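You operate a simulated robot arm through the tools that you are given. There is no shell and no other tool. Be economical: measure what you need, move in short steps, check, and stop when the job is done.

The job below is to be done with a simulated two-armed robot. You get a single attempt, and the scene is never put back.

JOB
Fit the short blue tube into the grey block, holding the block still while you free and lock its tab.
Fine: free the tab first, lock it last.

It is judged by the outcome, as a careful person would: the job done as asked, and still so three seconds after it is handed in. It fails if anything else is knocked over, pushed out of place, dropped, spilled or broken.

ROBOT AND FRAMES
Two 7-joint arms with two-finger parallel grippers on one trunk, on a base that drives. Base frame: it is fixed to the floor where the robot stands at the start and does not move with it; the origin is under the middle of the robot, x ahead of it, y to its left, z up; the surface under the hand at the start is at about z = 808. Units: mm, degrees, N and s.
The left shoulder is at the start at [152, 171, 1124], the right one opposite. With the tool pointing down near the work surface each hand reaches from about 460 to 940 mm from the robot's upright axis, wherever it stands, measured 20 degrees to its own side. Places, roughly: blue slide tab [600, 100, 800]; green knobbed plug (4x4x7 cm) [600, 300, 800]; socket of the grey block [700, 100, 800]. Payload 4.4 kg a hand.
Tool frame (each hand has its own): the origin (TCP) lies between the finger pads and is the grasp point; the fingertips stand 23 mm ahead of it; z points along the fingers, y is the line along which they close. Largest opening 94 mm; finger width 38, thickness 10; the body of the gripper, 54 by 96 mm, starts 39 mm behind the TCP.
Orientation is told as [roll, pitch, yaw] about the base's x, y, z axes, in that order, counted from this pose: with the fingers straight down and closing along the base's y, the tool's x points along the base's -x, its y along +y and its z along -z.

CONTROLS
- The arms move only by the tool move_arm. It takes "left_targets", "right_targets" or both (then of equal length, played together; a hand with none holds still); each is a list of rows, each a list of 7 numbers: the shift along the tool's x, y, z in units of 100 mm (1.0 is 100 mm), then the turn, a rotation vector about the tool's x, y, z in units of 180 degrees (1.0 is 180 degrees), then the opening, from 0 (shut) to 1 (fully open). In form: [[dx, dy, dz, rx, ry, rz, jaw], ...]. A call has 1 to 8 rows; each row is the pose to reach, as a shift and turn from the pose commanded when the call began, along the tool's axes at that moment. A call with a number of a shift or a turn outside -1 to 1 is refused whole. A row lasts 0.2 s, in which the tool goes at most 50 mm and 8.6 degrees; a call with a longer step from one row to the next is refused whole, and so is a gripper value outside its range. Where a pose cannot be reached the arm comes as near as it can. A force on the tool above 40 N (or 10 N above the force at the start of the call, whichever is more), or a blocked arm, ends the call early, and 0.2 s more pass. Each finger travels about 72 mm/s and halts on what it meets, pressing with about 28 N; the grip force reading is that of the motor and also rises with nothing between the fingers. The clock runs only during rows and for 0.2 s after the last one: add rows that repeat a pose to give the fingers time. It gives the time, the measured TCP pose, the force on the tool (base axes), the opening and the grip force at its end, in the units of the frame above (readings bear some noise), with the torque about the TCP (base axes, N m) and any sound that the robot's microphone picked up.
- Cameras (640 x 400 px; columns grow to the right, rows downward): "scene" is now at [276.3, 18.4, 1274.9]; the picture's right is [0.21, -0.98, 0.00], its down [-0.44, -0.10, -0.89] and it looks along [0.87, 0.19, -0.45] (base axes); focal length 214 px, centre (320, 200). "left" rides on the left gripper at [86, -16, -74] in its tool frame; the picture's right is [0.18, 0.98, 0.00], its down [-0.58, 0.11, -0.81] and it looks along [-0.79, 0.15, 0.59] (tool axes); focal length 243 px, centre (320, 200). "right" rides on the right gripper at [86, 16, -75] in its tool frame; the picture's right is [-0.18, 0.98, 0.00], its down [-0.58, -0.11, -0.81] and it looks along [-0.79, -0.15, 0.59] (tool axes); focal length 243 px, centre (320, 200). There is no depth. A picture from a camera that has moved, and an enlarged one, comes with that camera's place and axes in the base frame and with its lens.
- camera(camera): a new picture of that camera. No time passes.
- move_column(by): slides the trunk up (or, below 0, down) by that many mm; the arms and the scene camera ride with it, the base frame stays. It gives what a move gives, with no picture.
- base_move(legs): drives the robot by 1 to 6 legs, each [ahead, left, turn to the left] in mm, mm and degrees, along the robot's own axes; the way and the turn of a leg run together, so that a leg with both is an arc; at most 1500 mm and 180 degrees a leg. The arms and the cameras ride along, it lands a little off, and it stops where it bumps. It gives what a move gives.
- aim_head(pan, tilt): turns the head with the scene camera to pan (to the left, within 80 degrees either way) and tilt (down, from -29 to 69), counted from straight ahead of the robot. It gives what a move gives.
- close_up(camera, box): a new picture of the part [left, top, right, bottom] of that camera's present view, enlarged. No time passes.
- job_done(): hands the job in; it is judged then, once.

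Go step by step. Nothing tells you exact positions but the pictures and the camera data: compare them with the known pose of the tool, close in by small moves and look again before you grip or let go. The budget is 120 turns and 88 pictures, counting those below and the enlarged ones. Unless the task says otherwise, let go and move clear before handing in.

The tools are called after "Emit:" as name(argument=value, ...) on one line, values as JSON. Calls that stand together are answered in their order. move_arm: Moves the arms, as the interface text tells. Its arguments: {"type":"object","properties":{"left_targets":{"type":"array","items":{"type":"array","items":{"type":"number"}}},"right_targets":{"type":"array","items":{"type":"array","items":{"type":"number"}}}},"required":[]} The other tools are called the same way: move_column (by) slides the trunk up or down; base_move (legs) drives the base; aim_head (pan, tilt) turns the head that bears the scene camera; camera (camera) takes a picture; close_up (camera, box) takes an enlarged picture of a part of a camera's view; job_done () hands the job in.

At the start:

```text
time_s: 0.0
left_position: [475.0, 343.2, 1137.8]
left_ee_rot: [0.0, 0.0, 0.0]
left_wrist_force: [-0.1, 0.0, -0.2]
left_wrist_torque: [-0.02, 0.01, -0.01]
left_gripper_width: 94.1
left_gripper_force: 0.1
right_position: [452.9, -84.0, 1246.5]
right_ee_rot: [0.0, -0.1, 0.0]
right_wrist_force: [-0.8, 0.4, -0.2]
right_wrist_torque: [0.02, 0.0, 0.02]
right_gripper_width: 94.0
right_gripper_force: 0.2
trunk travel left (down, up): [-140.0, 249.0]
robot x, y, heading: [-1.9, -1.9, 0.2]
head pan, tilt: [12.2, 27.0]
```

scene: 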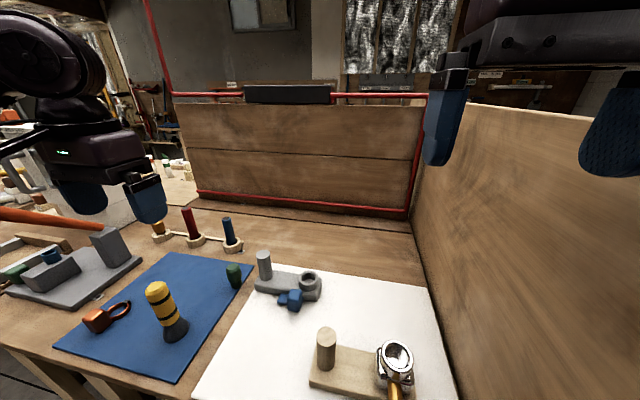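
right: 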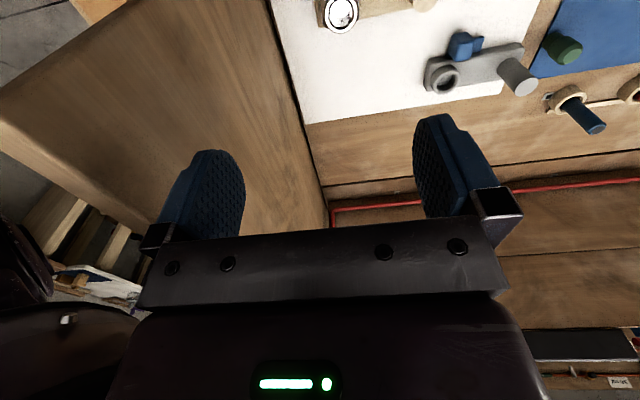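
left: 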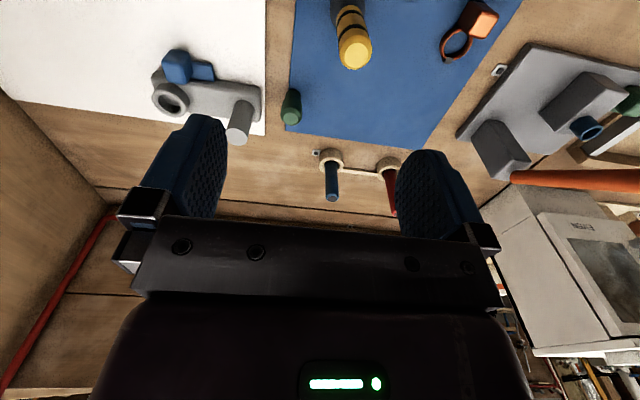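

I see the grey block with a socket, blue tab and upright post on the white sheet, and a rack holding a red and a blue tube behind it. I'll look closer before doing anything.

Emit:
close_up(camera="scene", box=[220, 230, 350, 330])

Emit:
close_up(camera="scene", box=[130, 190, 260, 290])

Emit:
close_up(camera="left", box=[130, 30, 290, 150])

Emit:
close_up(camera="scene", box=[0, 200, 150, 310])

```text
4.00 times, centred on (285, 280) of scene
camera zoom: at [276.3, 18.4, 1274.9], right [0.21, -0.98, 0.0], down [-0.44, -0.1, -0.89], along [0.87, 0.19, -0.45], focal length 858 px, centre (460, -120)
```

zoom: 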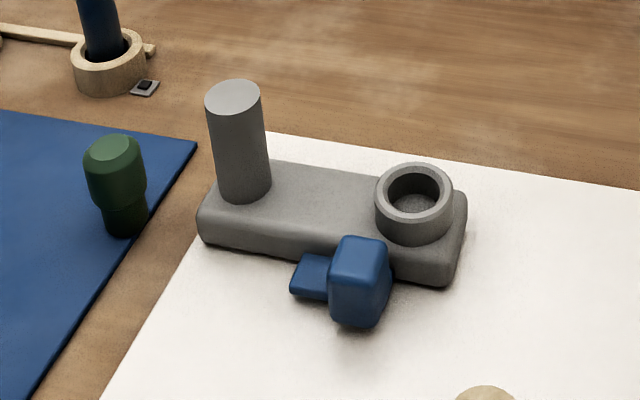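

```text
4.00 times, centred on (195, 240) of scene
camera zoom: at [276.3, 18.4, 1274.9], right [0.21, -0.98, 0.0], down [-0.44, -0.1, -0.89], along [0.87, 0.19, -0.45], focal length 858 px, centre (820, 40)
```

zoom: 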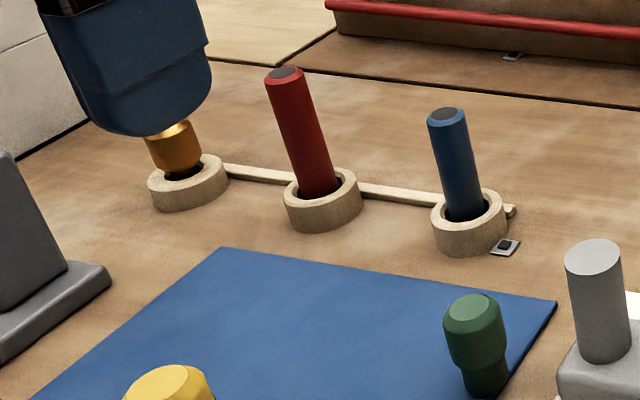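

```text
3.33 times, centred on (210, 90) of left
camera zoom: at [387.7, 325.7, 1212.5], right [-0.18, 0.98, 0.0], down [0.58, 0.11, 0.81], along [0.79, 0.15, -0.59], focal length 809 px, centre (687, 567)
```

zoom: 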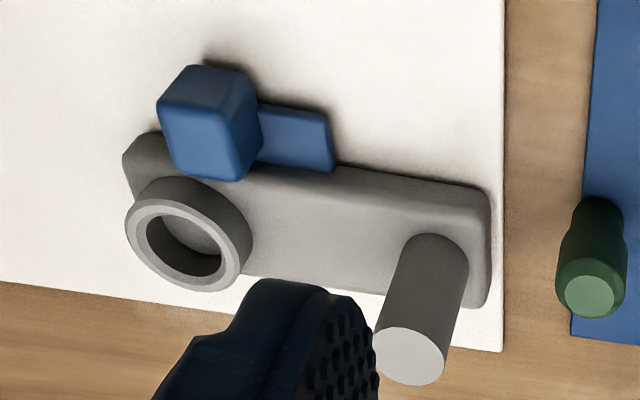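

```text
3.64 times, centred on (75, 255) of scene
camera zoom: at [276.3, 18.4, 1274.9], right [0.21, -0.98, 0.0], down [-0.44, -0.1, -0.89], along [0.87, 0.19, -0.45], focal length 780 px, centre (1211, 0)
```

zoom: 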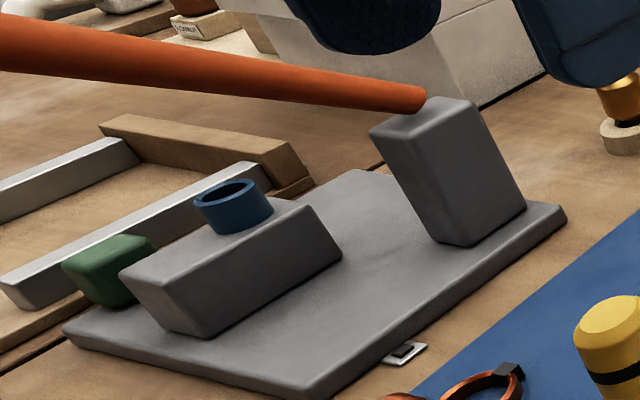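

The block's socket is near [652,130,856], the post near [652,246,913], the tab knob near [600,150,840], and the rack's blue tube top near [757,417,930]. I'll bring the right hand over the tab for a better look.

Emit:
move_arm(right_targets=[[-0.2, 0.33, 0.35, 0, 0, 0, 1], [-0.4, 0.6, 0.6, 0, 0, 0, 1], [-0.6, 0.8, 0.8, 0, 0, 0, 1], [-0.8, 1.0, 1.0, 0, 0, 0, 1]])

Emit:
move_arm(right_targets=[[0, 0.33, 0.35, 0, 0, 0, 1], [0, 0.6, 0.6, 0, 0, 0, 1], [0, 0.8, 0.8, 0, 0, 0, 1], [0, 1.0, 1.0, 0, 0, 0, 1]])

Emit:
camera(camera="right")

Emit:
camera(camera="scene")

```text
refused: row 1 steps farther than a row can; nothing moved
```

```text
time_s: 1.2
left_position: [464.3, 328.8, 1154.9]
left_ee_rot: [0.3, -1.5, -0.7]
left_wrist_force: [0.0, -1.1, 1.3]
left_wrist_torque: [0.03, -0.01, -0.05]
left_gripper_width: 93.9
left_gripper_force: 0.0
right_position: [463.6, -23.6, 1211.8]
right_ee_rot: [4.6, -7.3, -7.2]
right_wrist_force: [-0.6, -0.5, 0.3]
right_wrist_torque: [0.0, -0.04, 0.01]
right_gripper_width: 94.0
right_gripper_force: 0.0
trunk travel left (down, up): [-140.0, 249.0]
robot x, y, heading: [-0.6, -3.7, -0.7]
head pan, tilt: [12.2, 27.0]
stopped in row 4 (right hand): the arm was blocked; the commanded pose is now the measured one
```

```text
80 pictures are left
camera right: at [370.7, -1.1, 1275.9], right [0.29, 0.95, 0.1], down [0.45, -0.23, 0.86], along [0.84, -0.21, -0.5], focal length 243 px, centre (320, 200)
```

right: 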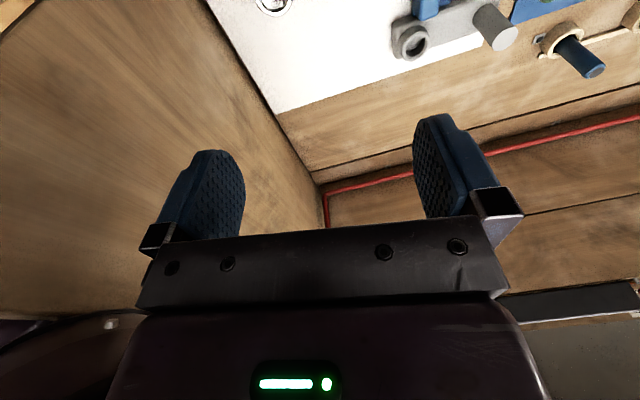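

```text
79 pictures are left
camera scene: at [262.1, 5.9, 1282.7], right [0.2, -0.98, 0.0], down [-0.44, -0.09, -0.9], along [0.88, 0.18, -0.44], focal length 214 px, centre (320, 200)
```

scene: 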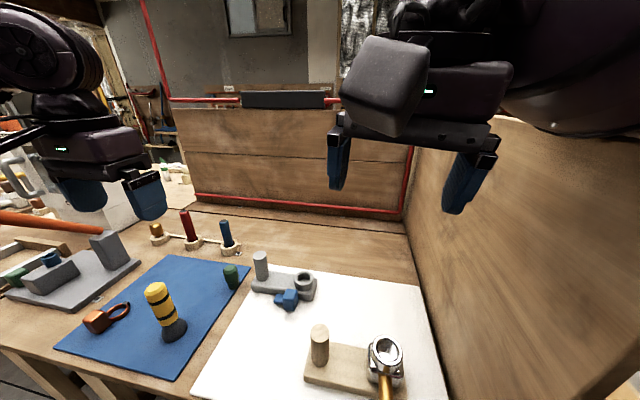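

The right arm got blocked, likely the elbow on the right wall. I'll back off a little and look to the right.

Emit:
move_arm(right_targets=[[0, -0.2, -0.2, 0, 0, 0, 1], [0, -0.4, -0.35, 0, 0, 0, 1], [0, -0.4, -0.35, 0, 0, 0, 1]])

Emit:
aim_head(pan=-65, tilt=35)

Emit:
camera(camera="scene")

```text
time_s: 2.0
left_position: [474.8, 346.9, 1136.2]
left_ee_rot: [-0.2, -0.1, -0.2]
left_wrist_force: [-0.9, 0.6, 0.1]
left_wrist_torque: [-0.07, -0.04, -0.01]
left_gripper_width: 94.0
left_gripper_force: 0.1
right_position: [467.7, -41.6, 1218.3]
right_ee_rot: [2.6, -4.6, -5.7]
right_wrist_force: [-1.4, 4.7, 10.3]
right_wrist_torque: [-0.32, -0.01, -0.05]
right_gripper_width: 94.1
right_gripper_force: 0.1
trunk travel left (down, up): [-140.0, 249.0]
robot x, y, heading: [0.8, 4.3, -0.3]
head pan, tilt: [12.2, 27.0]
```

```text
time_s: 3.5
left_position: [474.9, 342.3, 1137.2]
left_ee_rot: [-0.2, -0.3, -0.2]
left_wrist_force: [0.9, 1.0, 0.0]
left_wrist_torque: [0.0, -0.01, 0.02]
left_gripper_width: 93.9
left_gripper_force: 0.1
right_position: [469.3, -48.1, 1218.9]
right_ee_rot: [2.5, -4.6, -5.9]
right_wrist_force: [-0.4, -0.6, 0.4]
right_wrist_torque: [-0.05, -0.02, -0.04]
right_gripper_width: 94.1
right_gripper_force: 0.0
trunk travel left (down, up): [-140.0, 249.0]
robot x, y, heading: [0.9, 1.8, -0.5]
head pan, tilt: [-65.0, 35.0]
```

```text
78 pictures are left
camera scene: at [223.0, -79.2, 1263.2], right [-0.91, -0.42, 0.0], down [-0.24, 0.52, -0.82], along [0.34, -0.75, -0.57], focal length 214 px, centre (320, 200)
```

scene: 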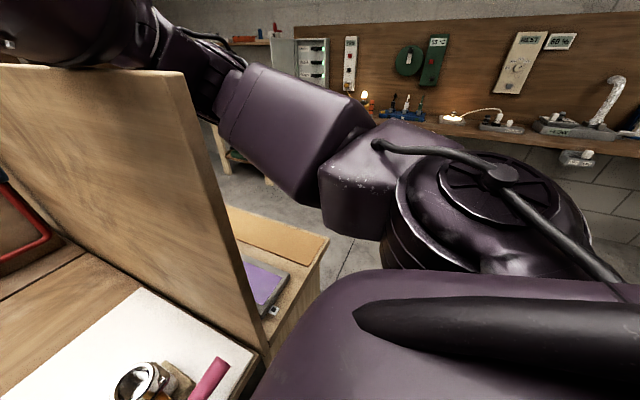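

The right forearm lies over the right-hand partition, so the right arm can't come down from here. I'll lift it back, raise the trunk, and drive left so that the arm clears the wall.

Emit:
move_arm(right_targets=[[0.08, -0.18, -0.15, 0.007, 0.013, -0.017, 1], [0.16, -0.36, -0.3, 0.014, 0.0256, -0.033, 1]])

Emit:
move_column(by=100)

Emit:
aim_head(pan=70, tilt=40)

Emit:
camera(camera="scene")

```text
time_s: 4.1
left_position: [477.2, 337.4, 1139.7]
left_ee_rot: [0.1, -0.2, -0.4]
left_wrist_force: [-1.3, 0.2, 0.5]
left_wrist_torque: [0.04, 0.02, 0.0]
left_gripper_width: 94.1
left_gripper_force: 0.1
right_position: [446.3, -88.3, 1242.9]
right_ee_rot: [0.0, 0.1, 0.0]
right_wrist_force: [-0.4, -0.7, 0.7]
right_wrist_torque: [0.04, 0.01, -0.03]
right_gripper_width: 93.9
right_gripper_force: 0.1
trunk travel left (down, up): [-140.0, 249.0]
robot x, y, heading: [0.1, -2.0, -0.3]
head pan, tilt: [-65.0, 35.0]
```

```text
time_s: 5.4
left_position: [479.2, 339.0, 1237.7]
left_ee_rot: [0.1, 0.0, -0.3]
left_wrist_force: [-0.2, 0.9, 0.2]
left_wrist_torque: [0.02, 0.01, 0.02]
left_gripper_width: 93.8
left_gripper_force: 0.2
right_position: [449.8, -87.4, 1340.3]
right_ee_rot: [0.0, 0.2, 0.0]
right_wrist_force: [0.4, 0.2, 0.0]
right_wrist_torque: [0.01, 0.0, 0.02]
right_gripper_width: 94.0
right_gripper_force: 0.1
trunk travel left (down, up): [-240.0, 149.0]
robot x, y, heading: [4.4, -2.4, -0.4]
head pan, tilt: [-65.0, 35.0]
```

```text
time_s: 7.6
left_position: [478.3, 338.9, 1238.4]
left_ee_rot: [0.1, -0.1, -0.3]
left_wrist_force: [0.3, -0.2, 0.2]
left_wrist_torque: [0.01, -0.01, 0.03]
left_gripper_width: 93.7
left_gripper_force: 0.0
right_position: [447.8, -86.6, 1343.6]
right_ee_rot: [0.0, 0.0, 0.0]
right_wrist_force: [-0.1, 0.3, 0.6]
right_wrist_torque: [0.01, 0.02, -0.02]
right_gripper_width: 93.8
right_gripper_force: 0.0
trunk travel left (down, up): [-240.0, 149.0]
robot x, y, heading: [1.0, -0.1, -0.2]
head pan, tilt: [70.0, 40.0]
```

```text
77 pictures are left
camera scene: at [126.4, 76.4, 1366.8], right [0.94, -0.35, 0.0], down [-0.22, -0.6, -0.77], along [0.27, 0.72, -0.64], focal length 214 px, centre (320, 200)
```

scene: 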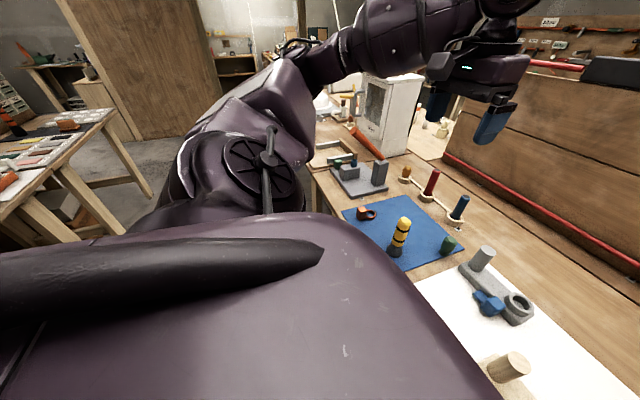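

The floor to the left is free. I'll drive left 280 mm.

Emit:
base_move(legs=[[0, 280, 0]])

Emit:
aim_head(pan=-65, tilt=30)

Emit:
camera(camera="scene")

```text
time_s: 10.7
left_position: [478.3, 621.0, 1237.2]
left_ee_rot: [0.0, -0.1, -0.2]
left_wrist_force: [0.6, -0.4, -0.1]
left_wrist_torque: [-0.02, -0.02, -0.01]
left_gripper_width: 94.1
left_gripper_force: 0.0
right_position: [449.8, 194.7, 1343.0]
right_ee_rot: [-0.1, 0.1, 0.1]
right_wrist_force: [-0.4, 0.0, 0.1]
right_wrist_torque: [-0.02, 0.0, 0.01]
right_gripper_width: 94.2
right_gripper_force: 0.0
trunk travel left (down, up): [-240.0, 149.0]
robot x, y, heading: [3.8, 280.1, -0.1]
head pan, tilt: [70.0, 40.0]
```

```text
time_s: 12.8
left_position: [478.1, 621.5, 1237.3]
left_ee_rot: [0.0, -0.1, -0.2]
left_wrist_force: [-0.4, -1.1, -0.2]
left_wrist_torque: [0.02, -0.02, 0.02]
left_gripper_width: 94.1
left_gripper_force: 0.1
right_position: [450.6, 195.1, 1343.5]
right_ee_rot: [0.0, 0.1, 0.0]
right_wrist_force: [-0.2, 0.5, 0.2]
right_wrist_torque: [-0.03, -0.02, -0.02]
right_gripper_width: 93.9
right_gripper_force: 0.0
trunk travel left (down, up): [-240.0, 149.0]
robot x, y, heading: [1.0, 280.8, -0.3]
head pan, tilt: [-65.0, 30.0]
```

```text
76 pictures are left
camera scene: at [136.1, 196.5, 1382.2], right [-0.91, -0.42, 0.0], down [-0.21, 0.45, -0.87], along [0.36, -0.79, -0.5], focal length 214 px, centre (320, 200)
```

scene: 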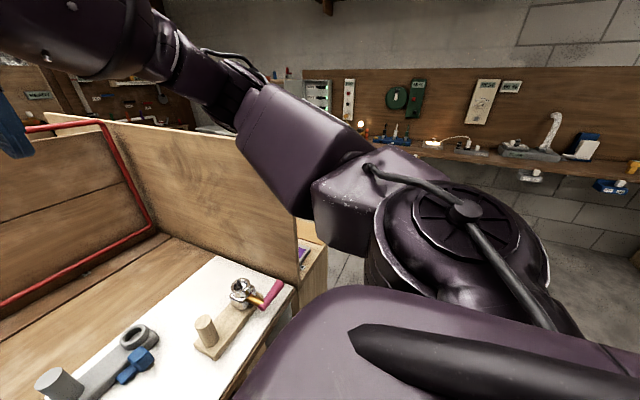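

The elbow is now mostly inboard of the wall. I'll move the right hand forward and down toward the tab in small steps.

Emit:
move_arm(right_targets=[[-0.25, -0.1, 0.3, 0, 0, 0, 1], [-0.5, -0.2, 0.6, 0, 0, 0, 1], [-0.7, -0.3, 0.8, 0, 0, 0, 1], [-0.9, -0.4, 1.0, 0, 0, 0, 1]])

Emit:
camera(camera="scene")

```text
time_s: 13.8
left_position: [477.0, 628.9, 1238.1]
left_ee_rot: [-0.2, -0.1, -0.1]
left_wrist_force: [-0.2, -0.3, -0.3]
left_wrist_torque: [0.0, 0.0, -0.01]
left_gripper_width: 94.0
left_gripper_force: 0.1
right_position: [539.1, 161.7, 1245.2]
right_ee_rot: [-0.2, -0.1, 0.4]
right_wrist_force: [-0.5, 0.4, 0.7]
right_wrist_torque: [-0.01, 0.02, -0.02]
right_gripper_width: 93.9
right_gripper_force: 0.0
trunk travel left (down, up): [-240.0, 149.0]
robot x, y, heading: [4.1, 281.5, -0.0]
head pan, tilt: [-65.0, 30.0]
```

```text
75 pictures are left
camera scene: at [135.6, 203.0, 1383.2], right [-0.91, -0.42, 0.0], down [-0.21, 0.45, -0.87], along [0.36, -0.79, -0.5], focal length 214 px, centre (320, 200)
```

scene: 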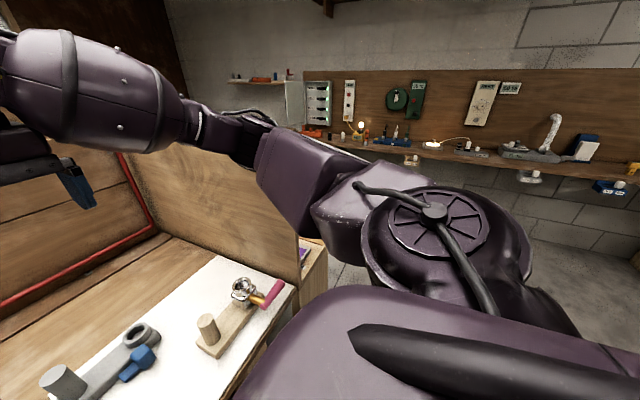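

No contact so far. I'll continue down with the trunk and the hand, then look.

Emit:
move_arm(right_targets=[[0, -0.1, 0.4, 0, 0, 0, 1], [0, -0.15, 0.7, 0, 0, 0, 1], [0, -0.2, 1.0, 0, 0, 0, 1]])

Emit:
move_column(by=-60)

Emit:
camera(camera="scene")

Emit:
camera(camera="right")

```text
time_s: 14.8
left_position: [461.6, 659.3, 1234.5]
left_ee_rot: [-1.3, -0.7, 1.0]
left_wrist_force: [-0.1, 0.9, 0.5]
left_wrist_torque: [-0.02, -0.03, 0.02]
left_gripper_width: 93.8
left_gripper_force: 0.1
right_position: [534.6, 183.7, 1167.0]
right_ee_rot: [-1.1, -2.4, 2.8]
right_wrist_force: [0.7, 0.2, 0.0]
right_wrist_torque: [0.03, 0.02, 0.0]
right_gripper_width: 93.9
right_gripper_force: 0.0
trunk travel left (down, up): [-240.0, 149.0]
robot x, y, heading: [3.0, 286.0, 1.0]
head pan, tilt: [-65.0, 30.0]
stopped in row 3 (right hand): the arm was blocked; the commanded pose is now the measured one
```

```text
time_s: 15.8
left_position: [448.9, 672.1, 1175.7]
left_ee_rot: [-2.0, -1.4, 0.8]
left_wrist_force: [-0.1, 0.7, -0.4]
left_wrist_torque: [0.02, 0.01, -0.03]
left_gripper_width: 94.2
left_gripper_force: 0.1
right_position: [522.1, 194.0, 1114.3]
right_ee_rot: [-2.0, -2.9, 2.6]
right_wrist_force: [-0.2, -0.5, -0.3]
right_wrist_torque: [0.0, -0.02, 0.02]
right_gripper_width: 94.0
right_gripper_force: 0.0
trunk travel left (down, up): [-180.0, 209.0]
robot x, y, heading: [-1.7, 283.0, 0.8]
head pan, tilt: [-65.0, 30.0]
```

```text
74 pictures are left
camera scene: at [163.7, 247.6, 1322.8], right [-0.9, -0.43, 0.0], down [-0.2, 0.42, -0.89], along [0.39, -0.8, -0.46], focal length 214 px, centre (320, 200)
```

scene: 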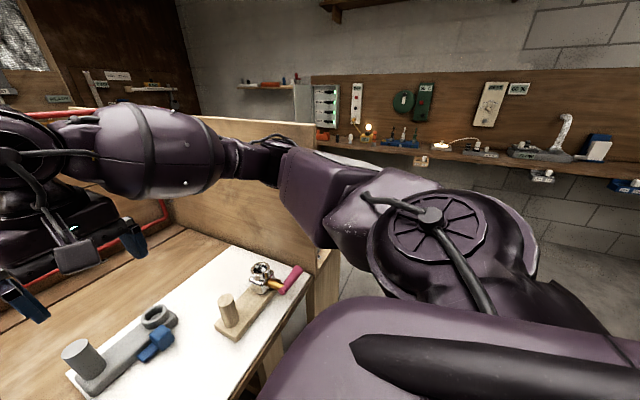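

```text
73 pictures are left
camera right: at [432.2, 209.8, 1182.8], right [0.14, 0.99, -0.02], down [0.54, -0.06, 0.84], along [0.83, -0.13, -0.55], focal length 243 px, centre (320, 200)
```

right: 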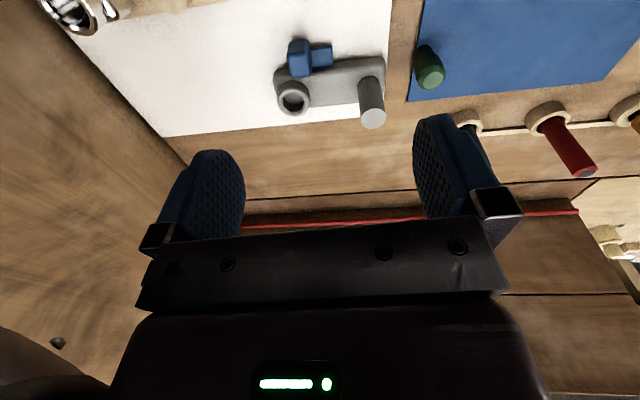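

The elbow still rubs the wall. I'll raise everything again, then go another 180 mm left, so that the right arm can reach the tab and tube and the left arm can hold the post.

Emit:
move_arm(right_targets=[[0, 0, -0.4, 0, 0, 0, 1], [0, 0, -0.8, 0, 0, 0, 1]])

Emit:
move_column(by=60)

Emit:
base_move(legs=[[0, 185, 0]])

Emit:
camera(camera="scene")

```text
time_s: 16.6
left_position: [461.3, 654.0, 1177.0]
left_ee_rot: [-0.8, -0.5, 1.0]
left_wrist_force: [0.1, 1.3, 0.3]
left_wrist_torque: [-0.02, 0.0, 0.01]
left_gripper_width: 94.3
left_gripper_force: 0.0
right_position: [528.6, 187.3, 1175.5]
right_ee_rot: [-0.4, -1.0, 3.7]
right_wrist_force: [-0.9, -0.9, 0.1]
right_wrist_torque: [0.01, -0.02, 0.01]
right_gripper_width: 93.7
right_gripper_force: 0.1
trunk travel left (down, up): [-180.0, 209.0]
robot x, y, heading: [-0.5, 287.6, 1.0]
head pan, tilt: [-65.0, 30.0]
stopped in row 2 (right hand): the arm was blocked; the commanded pose is now the measured one
```

```text
time_s: 17.6
left_position: [471.4, 638.1, 1238.8]
left_ee_rot: [-0.4, -0.3, 0.6]
left_wrist_force: [-0.7, -0.9, 0.2]
left_wrist_torque: [0.04, 0.01, 0.01]
left_gripper_width: 93.7
left_gripper_force: 0.1
right_position: [536.5, 166.5, 1238.4]
right_ee_rot: [-0.1, -1.3, 2.6]
right_wrist_force: [0.0, -0.5, -0.6]
right_wrist_torque: [0.01, -0.01, 0.01]
right_gripper_width: 93.9
right_gripper_force: 0.1
trunk travel left (down, up): [-240.0, 149.0]
robot x, y, heading: [4.6, 280.2, 0.8]
head pan, tilt: [-65.0, 30.0]
```

```text
time_s: 19.9
left_position: [469.4, 822.3, 1238.5]
left_ee_rot: [0.0, -0.1, 0.7]
left_wrist_force: [-0.2, -0.2, -0.4]
left_wrist_torque: [0.0, 0.0, 0.01]
left_gripper_width: 94.1
left_gripper_force: 0.0
right_position: [536.2, 351.6, 1230.8]
right_ee_rot: [0.4, -0.7, 2.9]
right_wrist_force: [-0.6, -0.1, -0.2]
right_wrist_torque: [-0.03, 0.03, 0.03]
right_gripper_width: 94.2
right_gripper_force: 0.0
trunk travel left (down, up): [-240.0, 149.0]
robot x, y, heading: [1.8, 471.8, 0.7]
head pan, tilt: [-65.0, 30.0]
```

```text
72 pictures are left
camera scene: at [135.7, 391.6, 1382.2], right [-0.9, -0.43, 0.0], down [-0.22, 0.45, -0.87], along [0.38, -0.78, -0.5], focal length 214 px, centre (320, 200)
```

scene: 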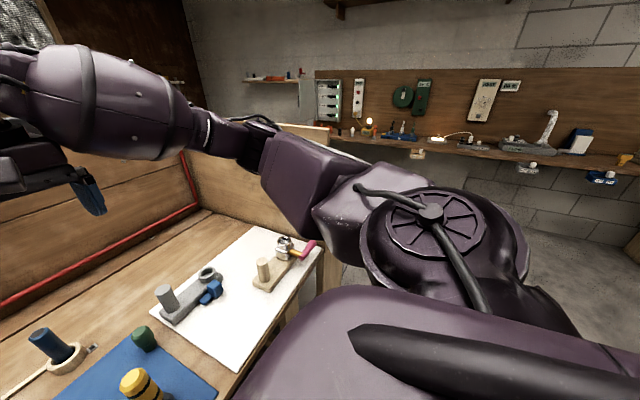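

Now there is room. I'll lower the trunk and aim the head at the block.

Emit:
move_column(by=-100)

Emit:
move_arm(right_targets=[[0, -0.35, 0.3, 0, 0, -0.008, 1], [0, -0.7, 0.6, 0, 0, -0.016, 1], [0, -1.0, 0.9, 0, 0, -0.016, 1]])

Emit:
aim_head(pan=-32, tilt=42)

Emit:
camera(camera="scene")

Emit:
camera(camera="right")

```text
time_s: 21.3
left_position: [468.5, 820.8, 1141.1]
left_ee_rot: [0.1, -0.3, 0.7]
left_wrist_force: [-0.5, 0.2, 0.6]
left_wrist_torque: [0.01, -0.05, -0.02]
left_gripper_width: 93.9
left_gripper_force: 0.1
right_position: [534.6, 350.0, 1133.9]
right_ee_rot: [0.5, -1.0, 2.8]
right_wrist_force: [-0.5, -0.2, -0.9]
right_wrist_torque: [0.02, -0.05, 0.0]
right_gripper_width: 93.8
right_gripper_force: 0.1
trunk travel left (down, up): [-140.0, 249.0]
robot x, y, heading: [3.9, 469.0, 0.9]
head pan, tilt: [-65.0, 30.0]
```

```text
time_s: 22.1
left_position: [469.4, 821.6, 1138.3]
left_ee_rot: [0.1, -0.1, 0.7]
left_wrist_force: [-0.4, -0.1, 0.0]
left_wrist_torque: [0.04, 0.03, -0.01]
left_gripper_width: 94.1
left_gripper_force: 0.0
right_position: [541.8, 249.7, 1039.4]
right_ee_rot: [0.4, -0.7, 5.9]
right_wrist_force: [-0.7, 0.0, -0.1]
right_wrist_torque: [0.03, 0.0, 0.01]
right_gripper_width: 93.9
right_gripper_force: 0.0
trunk travel left (down, up): [-140.0, 249.0]
robot x, y, heading: [1.5, 468.6, 0.7]
head pan, tilt: [-65.0, 30.0]
```

```text
time_s: 23.0
left_position: [470.1, 823.0, 1139.1]
left_ee_rot: [0.0, -0.1, 0.7]
left_wrist_force: [-0.3, -0.2, 0.0]
left_wrist_torque: [0.01, -0.02, 0.02]
left_gripper_width: 94.0
left_gripper_force: 0.1
right_position: [541.6, 252.5, 1040.3]
right_ee_rot: [0.5, -0.8, 5.7]
right_wrist_force: [-0.8, -0.1, 0.2]
right_wrist_torque: [-0.03, 0.0, 0.02]
right_gripper_width: 94.0
right_gripper_force: 0.0
trunk travel left (down, up): [-140.0, 249.0]
robot x, y, heading: [2.6, 473.2, 0.7]
head pan, tilt: [-32.0, 42.0]
```

```text
71 pictures are left
camera scene: at [259.3, 430.5, 1251.9], right [-0.52, -0.85, 0.0], down [-0.57, 0.35, -0.74], along [0.64, -0.39, -0.67], focal length 214 px, centre (320, 200)
```

scene: 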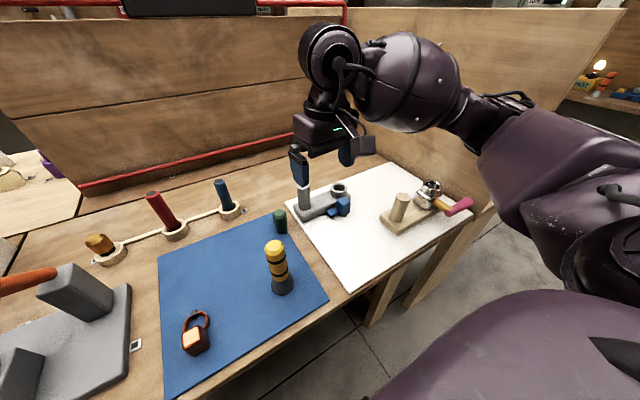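

```text
70 pictures are left
camera right: at [453.7, 258.4, 1112.8], right [0.08, 1.0, 0.01], down [0.58, -0.06, 0.81], along [0.81, -0.06, -0.58], focal length 243 px, centre (320, 200)
```

right: 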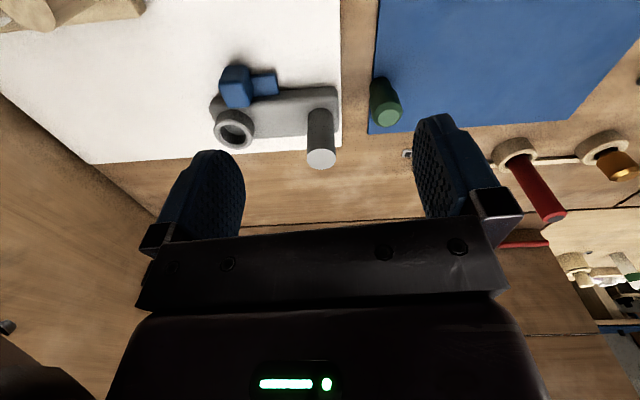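

Clear view now. I'll zoom in on the tab from both cameras.

Emit:
close_up(camera="scene", box=[280, 170, 370, 230])

Emit:
close_up(camera="right", box=[195, 50, 355, 175])

Emit:
close_up(camera="scene", box=[190, 165, 280, 225])

```text
6.67 times, centred on (325, 200) of scene
camera zoom: at [259.3, 430.5, 1251.9], right [-0.52, -0.85, 0.0], down [-0.57, 0.35, -0.74], along [0.64, -0.39, -0.67], focal length 1430 px, centre (287, 200)
```

zoom: 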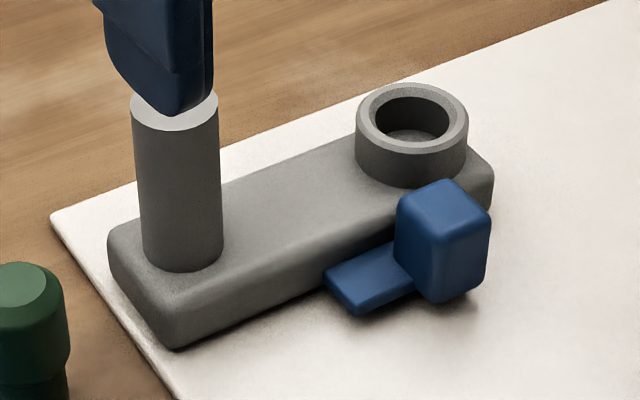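

```text
3.20 times, centred on (275, 112) of right
camera zoom: at [453.7, 258.4, 1112.8], right [0.08, 1.0, 0.01], down [0.58, -0.06, 0.81], along [0.81, -0.06, -0.58], focal length 776 px, centre (464, 480)
```

zoom: 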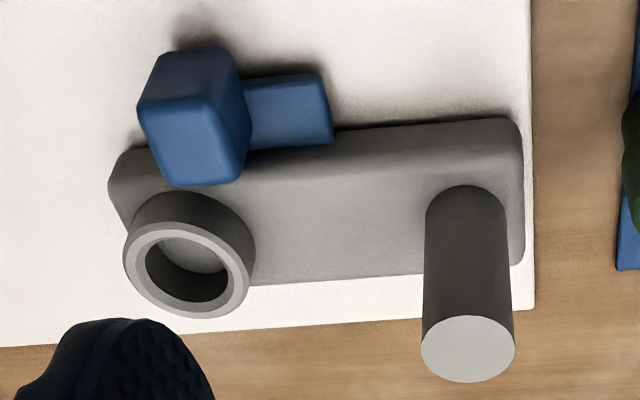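

```text
6.67 times, centred on (235, 195) of scene
camera zoom: at [259.3, 430.5, 1251.9], right [-0.52, -0.85, 0.0], down [-0.57, 0.35, -0.74], along [0.64, -0.39, -0.67], focal length 1430 px, centre (887, 233)
```

zoom: 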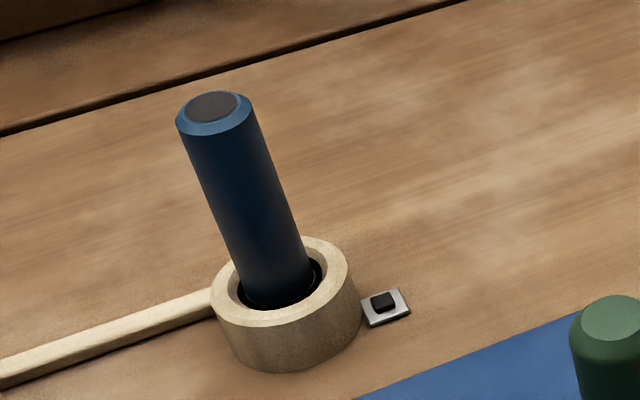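

The tab is a bar with a knob along the block's near face. I'll clear the right hand to the right and bring the left hand over toward the post, turning it so its fingers close along x.

Emit:
move_arm(left_targets=[[0, -0.2, 0, 0, 0, 0.045, 1], [0, -0.4, 0, 0, 0, 0.09, 1], [0, -0.6, 0, 0, 0, 0.135, 1], [0, -0.8, 0, 0, 0, 0.18, 1], [0, -1.0, 0, 0, 0, 0.225, 1], [0, -1.0, 0, 0, 0, 0.254, 1]], right_targets=[[0, -0.2, 0, 0, 0, 0.01, 1], [0, -0.4, 0, 0, 0, 0.02, 1], [0, -0.6, 0, 0, 0, 0.032, 1], [0, -0.8, 0, 0, 0, 0.032, 1], [0, -1.0, 0, 0, 0, 0.032, 1], [0, -1.0, 0, 0, 0, 0.032, 1]])

Emit:
move_arm(left_targets=[[-0.25, -0.25, 0, 0, 0, 0, 1], [-0.55, -0.55, 0, 0, 0, 0, 1], [-0.85, -0.85, 0, 0, 0, 0, 1], [-1, -1, 0, 0, 0, 0, 1]], right_targets=[[0, -0.25, 0, 0, 0, 0, 1], [0, -0.5, 0, 0, 0, 0, 1], [0, -0.75, 0, 0, 0, 0, 1], [0, -0.75, 0, 0, 0, 0, 1]])

Emit:
move_arm(left_targets=[[-0.25, -0.25, 0, 0, 0, 0, 1], [-0.55, -0.55, 0, 0, 0, 0, 1], [-0.85, -0.85, 0, 0, 0, 0, 1], [-1, -1, 0, 0, 0, 0, 1]])

Emit:
camera(camera="scene")

```text
time_s: 24.4
left_position: [471.7, 721.3, 1137.8]
left_ee_rot: [0.1, 0.1, -45.1]
left_wrist_force: [0.4, 0.3, 0.9]
left_wrist_torque: [-0.01, 0.01, 0.02]
left_gripper_width: 94.1
left_gripper_force: 0.0
right_position: [550.8, 151.8, 1039.7]
right_ee_rot: [0.4, -0.7, -0.1]
right_wrist_force: [0.3, -0.1, 0.8]
right_wrist_torque: [-0.02, -0.02, 0.0]
right_gripper_width: 94.0
right_gripper_force: 0.1
trunk travel left (down, up): [-140.0, 249.0]
robot x, y, heading: [-1.0, 472.4, 0.8]
head pan, tilt: [-32.0, 42.0]
```

```text
time_s: 25.4
left_position: [470.9, 579.8, 1137.7]
left_ee_rot: [0.2, 0.0, -44.8]
left_wrist_force: [-0.6, -0.4, 0.7]
left_wrist_torque: [-0.03, 0.05, 0.02]
left_gripper_width: 93.9
left_gripper_force: 0.1
right_position: [551.8, 76.5, 1039.3]
right_ee_rot: [0.4, -0.7, -0.1]
right_wrist_force: [-0.3, 0.2, -0.4]
right_wrist_torque: [-0.03, 0.0, 0.01]
right_gripper_width: 93.8
right_gripper_force: 0.1
trunk travel left (down, up): [-140.0, 249.0]
robot x, y, heading: [0.8, 473.3, 0.8]
head pan, tilt: [-32.0, 42.0]
```

```text
time_s: 26.4
left_position: [470.9, 438.6, 1136.7]
left_ee_rot: [0.0, 0.0, -44.9]
left_wrist_force: [-0.1, 0.1, 0.5]
left_wrist_torque: [0.02, 0.03, 0.0]
left_gripper_width: 93.9
left_gripper_force: 0.0
right_position: [551.1, 75.3, 1038.3]
right_ee_rot: [0.5, -0.7, 0.0]
right_wrist_force: [0.3, 0.3, 0.0]
right_wrist_torque: [-0.01, 0.0, 0.04]
right_gripper_width: 94.1
right_gripper_force: 0.0
trunk travel left (down, up): [-140.0, 249.0]
robot x, y, heading: [-4.0, 473.2, 0.8]
head pan, tilt: [-32.0, 42.0]
```

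```text
66 pictures are left
camera scene: at [259.3, 430.4, 1251.8], right [-0.52, -0.86, 0.0], down [-0.57, 0.35, -0.74], along [0.64, -0.39, -0.67], focal length 214 px, centre (320, 200)
```

scene: 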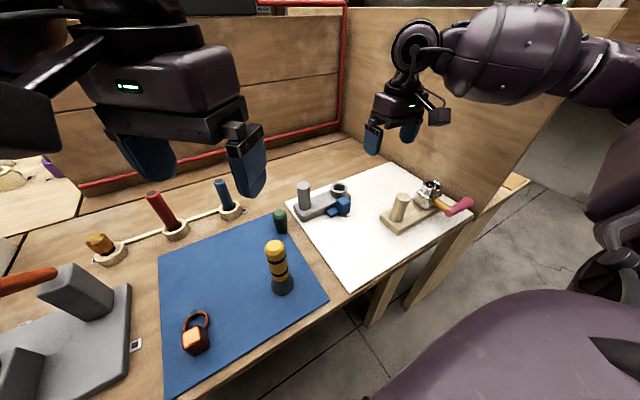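

Now I'll bring the left hand near the post with yaw −90 and lean it back about 25°, staying above everything.

Emit:
move_arm(left_targets=[[-0.2, 0, 0.05, 0, 0, 0.045, 1], [-0.4, 0, 0.1, 0, 0, 0.09, 1], [-0.6, 0, 0.2, 0, 0, 0.135, 1], [-0.8, 0, 0.3, 0, 0, 0.18, 1], [-1.0, 0, 0.3, 0, 0, 0.225, 1], [-1.0, 0, 0.3, 0, 0, 0.25, 1]])

Emit:
move_arm(left_targets=[[-0.2, 0.3, 0.1, 0, -0.04, 0, 1], [-0.4, 0.6, 0.2, 0, -0.08, 0, 1], [-0.55, 0.9, 0.3, 0, -0.12, 0, 1], [-0.6, 1.0, 0.4, 0, -0.14, 0, 1], [-0.6, 1.0, 0.4, 0, -0.14, 0, 1]])

Emit:
camera(camera="left")

Emit:
camera(camera="scene")

```text
time_s: 27.8
left_position: [542.1, 367.4, 1108.1]
left_ee_rot: [0.1, 0.0, -90.1]
left_wrist_force: [0.4, -0.8, -0.5]
left_wrist_torque: [-0.02, 0.03, 0.0]
left_gripper_width: 93.9
left_gripper_force: 0.1
right_position: [551.0, 75.8, 1039.6]
right_ee_rot: [0.6, -0.7, 0.0]
right_wrist_force: [0.1, -0.3, 0.6]
right_wrist_torque: [-0.01, -0.01, -0.03]
right_gripper_width: 93.8
right_gripper_force: 0.0
trunk travel left (down, up): [-140.0, 249.0]
robot x, y, heading: [-0.1, 474.6, 0.8]
head pan, tilt: [-32.0, 42.0]
```

```text
time_s: 29.0
left_position: [645.2, 308.7, 1066.6]
left_ee_rot: [0.0, -25.2, -90.0]
left_wrist_force: [-0.3, -0.3, -0.1]
left_wrist_torque: [0.02, 0.02, 0.0]
left_gripper_width: 94.1
left_gripper_force: 0.1
right_position: [552.0, 75.7, 1039.4]
right_ee_rot: [0.6, -0.7, 0.1]
right_wrist_force: [-0.1, -0.2, 0.1]
right_wrist_torque: [-0.03, 0.03, -0.01]
right_gripper_width: 94.0
right_gripper_force: 0.1
trunk travel left (down, up): [-140.0, 249.0]
robot x, y, heading: [4.3, 473.9, 1.0]
head pan, tilt: [-32.0, 42.0]
```

```text
65 pictures are left
camera left: at [628.0, 417.4, 1096.8], right [0.98, 0.17, -0.08], down [0.11, -0.18, 0.98], along [0.15, -0.97, -0.2], focal length 243 px, centre (320, 200)
```

left: 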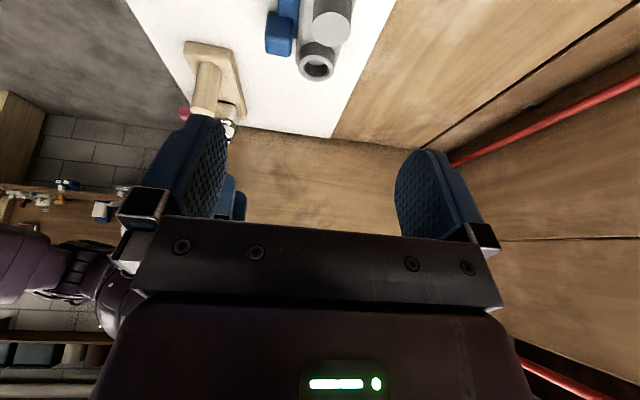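

```text
64 pictures are left
camera scene: at [259.4, 430.4, 1251.8], right [-0.52, -0.85, 0.0], down [-0.57, 0.35, -0.74], along [0.64, -0.39, -0.67], focal length 214 px, centre (320, 200)
```

scene: 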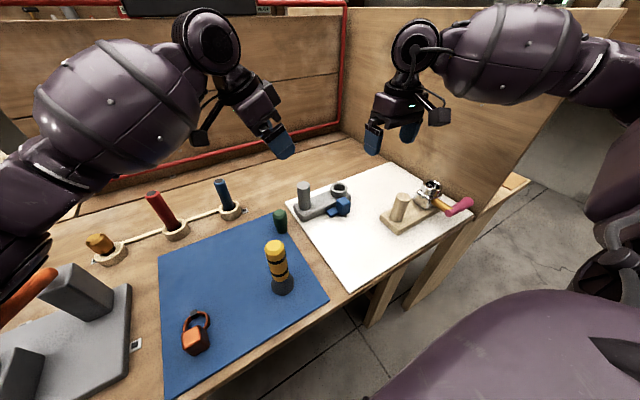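

I'll check whether the left elbow is near the orange bar.

Emit:
close_up(camera="scene", box=[0, 200, 140, 330])

Emit:
aim_head(pan=40, tilt=40)

Emit:
camera(camera="scene")

```text
3.08 times, centred on (70, 265) of scene
camera zoom: at [259.4, 430.4, 1251.8], right [-0.52, -0.85, 0.0], down [-0.57, 0.35, -0.74], along [0.64, -0.39, -0.67], focal length 660 px, centre (1089, 0)
```

zoom: 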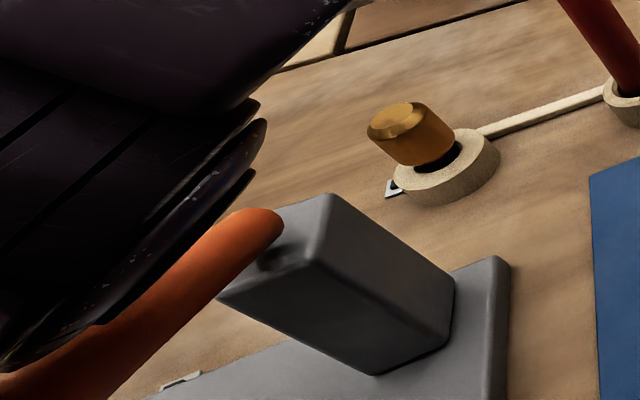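

```text
time_s: 30.5
left_position: [642.9, 308.4, 1067.4]
left_ee_rot: [0.0, -25.1, -90.0]
left_wrist_force: [-0.4, 0.3, 1.4]
left_wrist_torque: [-0.01, 0.02, -0.01]
left_gripper_width: 94.0
left_gripper_force: 0.0
right_position: [551.2, 76.1, 1039.0]
right_ee_rot: [0.5, -0.7, 0.0]
right_wrist_force: [0.7, -0.6, 0.7]
right_wrist_torque: [0.03, 0.02, -0.01]
right_gripper_width: 94.1
right_gripper_force: 0.0
trunk travel left (down, up): [-140.0, 249.0]
robot x, y, heading: [-2.8, 473.7, 0.6]
head pan, tilt: [40.0, 40.0]
```

```text
62 pictures are left
camera scene: at [252.3, 529.4, 1254.8], right [0.65, -0.76, 0.0], down [-0.49, -0.42, -0.77], along [0.58, 0.5, -0.64], focal length 214 px, centre (320, 200)
```

scene: 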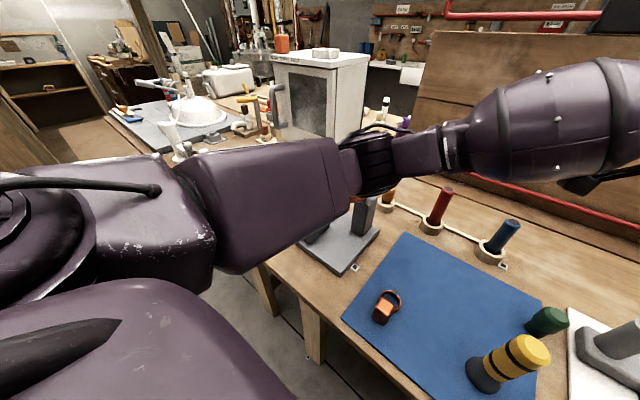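

The left elbow seems to have come down on the orange lever by the grey fixture. I'll raise the trunk right away to take the elbow off it, then check.

Emit:
move_column(by=150)

Emit:
camera(camera="scene")

```text
time_s: 32.2
left_position: [643.2, 308.0, 1216.2]
left_ee_rot: [0.0, -25.0, -89.9]
left_wrist_force: [-0.1, 0.0, -0.1]
left_wrist_torque: [0.03, 0.01, 0.01]
left_gripper_width: 93.8
left_gripper_force: 0.0
right_position: [553.2, 76.9, 1188.9]
right_ee_rot: [0.5, -0.5, 0.0]
right_wrist_force: [-0.2, 0.1, 0.2]
right_wrist_torque: [0.01, 0.0, 0.0]
right_gripper_width: 93.8
right_gripper_force: 0.1
trunk travel left (down, up): [-290.0, 99.0]
robot x, y, heading: [3.2, 470.6, 1.0]
head pan, tilt: [40.0, 40.0]
```

```text
61 pictures are left
camera scene: at [133.7, 527.7, 1419.3], right [0.65, -0.76, 0.0], down [-0.49, -0.42, -0.77], along [0.58, 0.5, -0.64], focal length 214 px, centre (320, 200)
```

scene: 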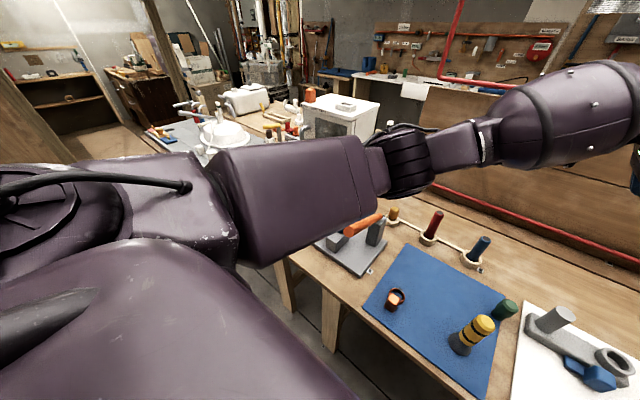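

Emit:
close_up(camera="scene", box=[300, 190, 420, 280])

```text
4.44 times, centred on (360, 235) of scene
camera zoom: at [133.7, 527.7, 1419.3], right [0.65, -0.76, 0.0], down [-0.49, -0.42, -0.77], along [0.58, 0.5, -0.64], focal length 953 px, centre (142, 44)
```

zoom: 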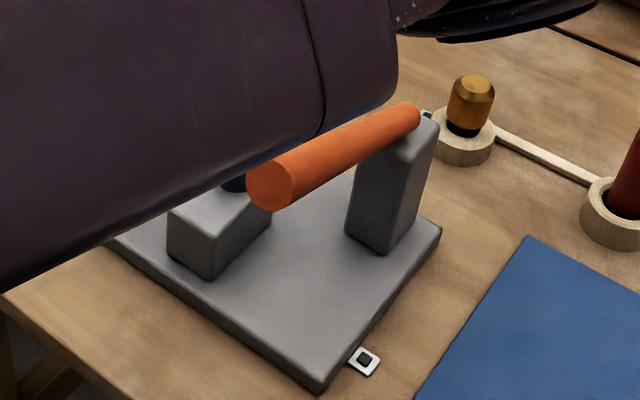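

The orange lever is hinged on the tall grey post and my elbow swung it round. I'll retract the left arm the way it came, with the trunk up, then put the lever back.

Emit:
move_arm(left_targets=[[0.1, -0.3, -0.05, 0, 0.04, 0, 1], [0.25, -0.6, -0.12, 0, 0.08, 0, 1], [0.4, -0.9, -0.2, 0, 0.12, 0, 1], [0.5, -1.0, -0.25, 0, 0.14, 0, 1]])

Emit:
move_arm(left_targets=[[0.2, -0.2, 0, 0, 0, -0.045, 1], [0.4, -0.4, 0, 0, 0, -0.09, 1], [0.6, -0.6, 0, 0, 0, -0.135, 1], [0.8, -0.7, 0, 0, 0, -0.18, 1], [1.0, -0.7, 0, 0, 0, -0.225, 1], [1.0, -0.7, 0, 0, 0, -0.25, 1]])

Emit:
camera(camera="scene")

```text
time_s: 33.2
left_position: [542.8, 364.1, 1220.5]
left_ee_rot: [0.1, 0.2, -89.9]
left_wrist_force: [-0.5, -0.4, -0.3]
left_wrist_torque: [0.0, -0.01, 0.02]
left_gripper_width: 94.2
left_gripper_force: 0.0
right_position: [552.8, 77.9, 1188.8]
right_ee_rot: [0.6, -0.7, 0.0]
right_wrist_force: [-0.8, 1.1, 0.5]
right_wrist_torque: [0.0, -0.04, 0.01]
right_gripper_width: 93.9
right_gripper_force: 0.1
trunk travel left (down, up): [-290.0, 99.0]
robot x, y, heading: [3.7, 474.9, 0.7]
head pan, tilt: [40.0, 40.0]
```

```text
time_s: 34.6
left_position: [473.3, 463.4, 1220.0]
left_ee_rot: [0.1, 0.0, -44.9]
left_wrist_force: [-0.4, -0.5, -0.2]
left_wrist_torque: [0.02, 0.02, 0.01]
left_gripper_width: 94.1
left_gripper_force: 0.1
right_position: [552.4, 76.6, 1187.7]
right_ee_rot: [0.4, -0.7, 0.0]
right_wrist_force: [-0.2, -0.6, -0.6]
right_wrist_torque: [0.04, -0.02, -0.03]
right_gripper_width: 94.1
right_gripper_force: 0.1
trunk travel left (down, up): [-290.0, 99.0]
robot x, y, heading: [1.6, 467.0, 0.9]
head pan, tilt: [40.0, 40.0]
```

```text
59 pictures are left
camera scene: at [133.0, 527.2, 1419.6], right [0.65, -0.76, 0.0], down [-0.49, -0.42, -0.77], along [0.58, 0.5, -0.64], focal length 214 px, centre (320, 200)
```

scene: 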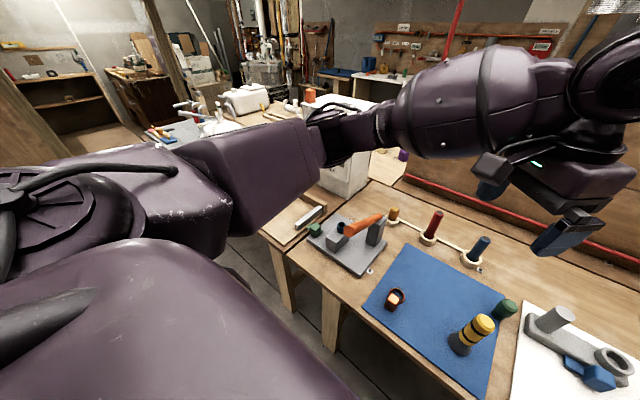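

Emit:
close_up(camera="scene", box=[300, 195, 420, 280])

```text
4.71 times, centred on (360, 238) of scene
camera zoom: at [133.0, 527.2, 1419.6], right [0.65, -0.76, 0.0], down [-0.49, -0.42, -0.77], along [0.58, 0.5, -0.64], focal length 1009 px, centre (132, 24)
```

zoom: 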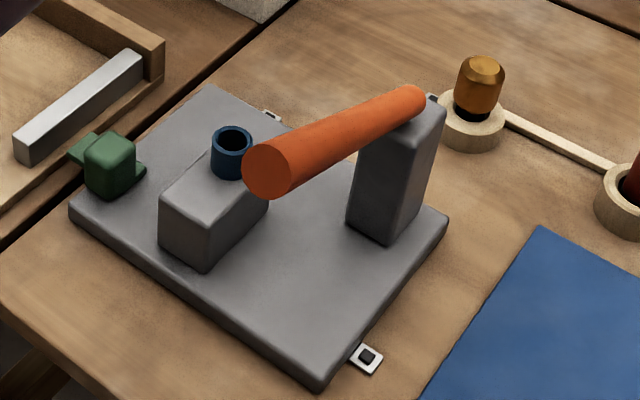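

The lever lies in the plane y≈697, hinged at about [622,697,953]; it was raised about 42° and my elbow pushed it down to about 25°. I'll bring the left hand over it to pinch it and lift it back.

Emit:
move_arm(left_targets=[[0.2, 0.2, 0, 0, 0, -0.045, 1], [0.4, 0.4, 0, 0, 0, -0.09, 1], [0.6, 0.6, 0, 0, 0, -0.135, 1], [0.8, 0.8, 0, 0, 0, -0.18, 1], [1.0, 1.0, 0, 0, 0, -0.225, 1], [1.0, 1.0, 0, 0, 0, -0.25, 1]])

Emit:
move_arm(left_targets=[[0, 0.35, 0, 0, 0, 0, 1], [0, 0.7, 0, 0, 0, 0, 1], [0, 0.92, 0, 0, 0, 0, 1]])

Emit:
camera(camera="left")

Emit:
camera(camera="scene")

```text
time_s: 36.0
left_position: [473.3, 604.7, 1219.9]
left_ee_rot: [0.1, 0.1, 0.0]
left_wrist_force: [-0.1, -0.8, 0.2]
left_wrist_torque: [-0.01, 0.02, -0.01]
left_gripper_width: 94.1
left_gripper_force: 0.0
right_position: [552.6, 74.8, 1188.9]
right_ee_rot: [0.5, -0.7, 0.0]
right_wrist_force: [-0.5, -0.8, -1.1]
right_wrist_torque: [-0.01, 0.01, 0.01]
right_gripper_width: 94.1
right_gripper_force: 0.0
trunk travel left (down, up): [-290.0, 99.0]
robot x, y, heading: [1.9, 469.6, 0.7]
head pan, tilt: [40.0, 40.0]
```

```text
time_s: 36.8
left_position: [472.0, 698.9, 1218.5]
left_ee_rot: [-0.1, -0.1, 0.0]
left_wrist_force: [0.4, 0.2, -0.3]
left_wrist_torque: [-0.02, 0.0, 0.04]
left_gripper_width: 94.0
left_gripper_force: 0.0
right_position: [551.0, 77.9, 1189.8]
right_ee_rot: [0.4, -0.7, 0.0]
right_wrist_force: [-0.4, 0.5, 0.8]
right_wrist_torque: [0.01, -0.01, 0.01]
right_gripper_width: 94.2
right_gripper_force: 0.1
trunk travel left (down, up): [-290.0, 99.0]
robot x, y, heading: [-1.5, 471.9, 0.8]
head pan, tilt: [40.0, 40.0]
```

```text
57 pictures are left
camera left: at [385.1, 681.6, 1293.2], right [-0.18, 0.98, 0.0], down [0.58, 0.11, 0.81], along [0.79, 0.15, -0.59], focal length 243 px, centre (320, 200)
```

left: 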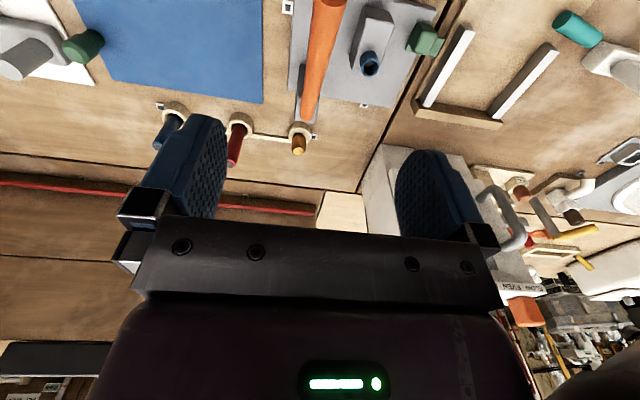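

```text
56 pictures are left
camera scene: at [132.6, 528.5, 1419.6], right [0.65, -0.76, 0.0], down [-0.49, -0.42, -0.77], along [0.58, 0.5, -0.64], focal length 214 px, centre (320, 200)
```

scene: 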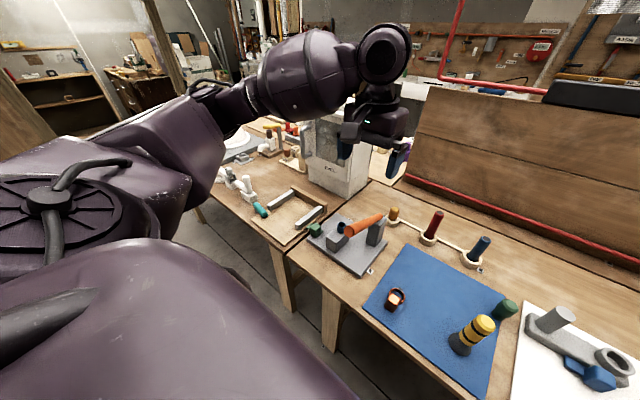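

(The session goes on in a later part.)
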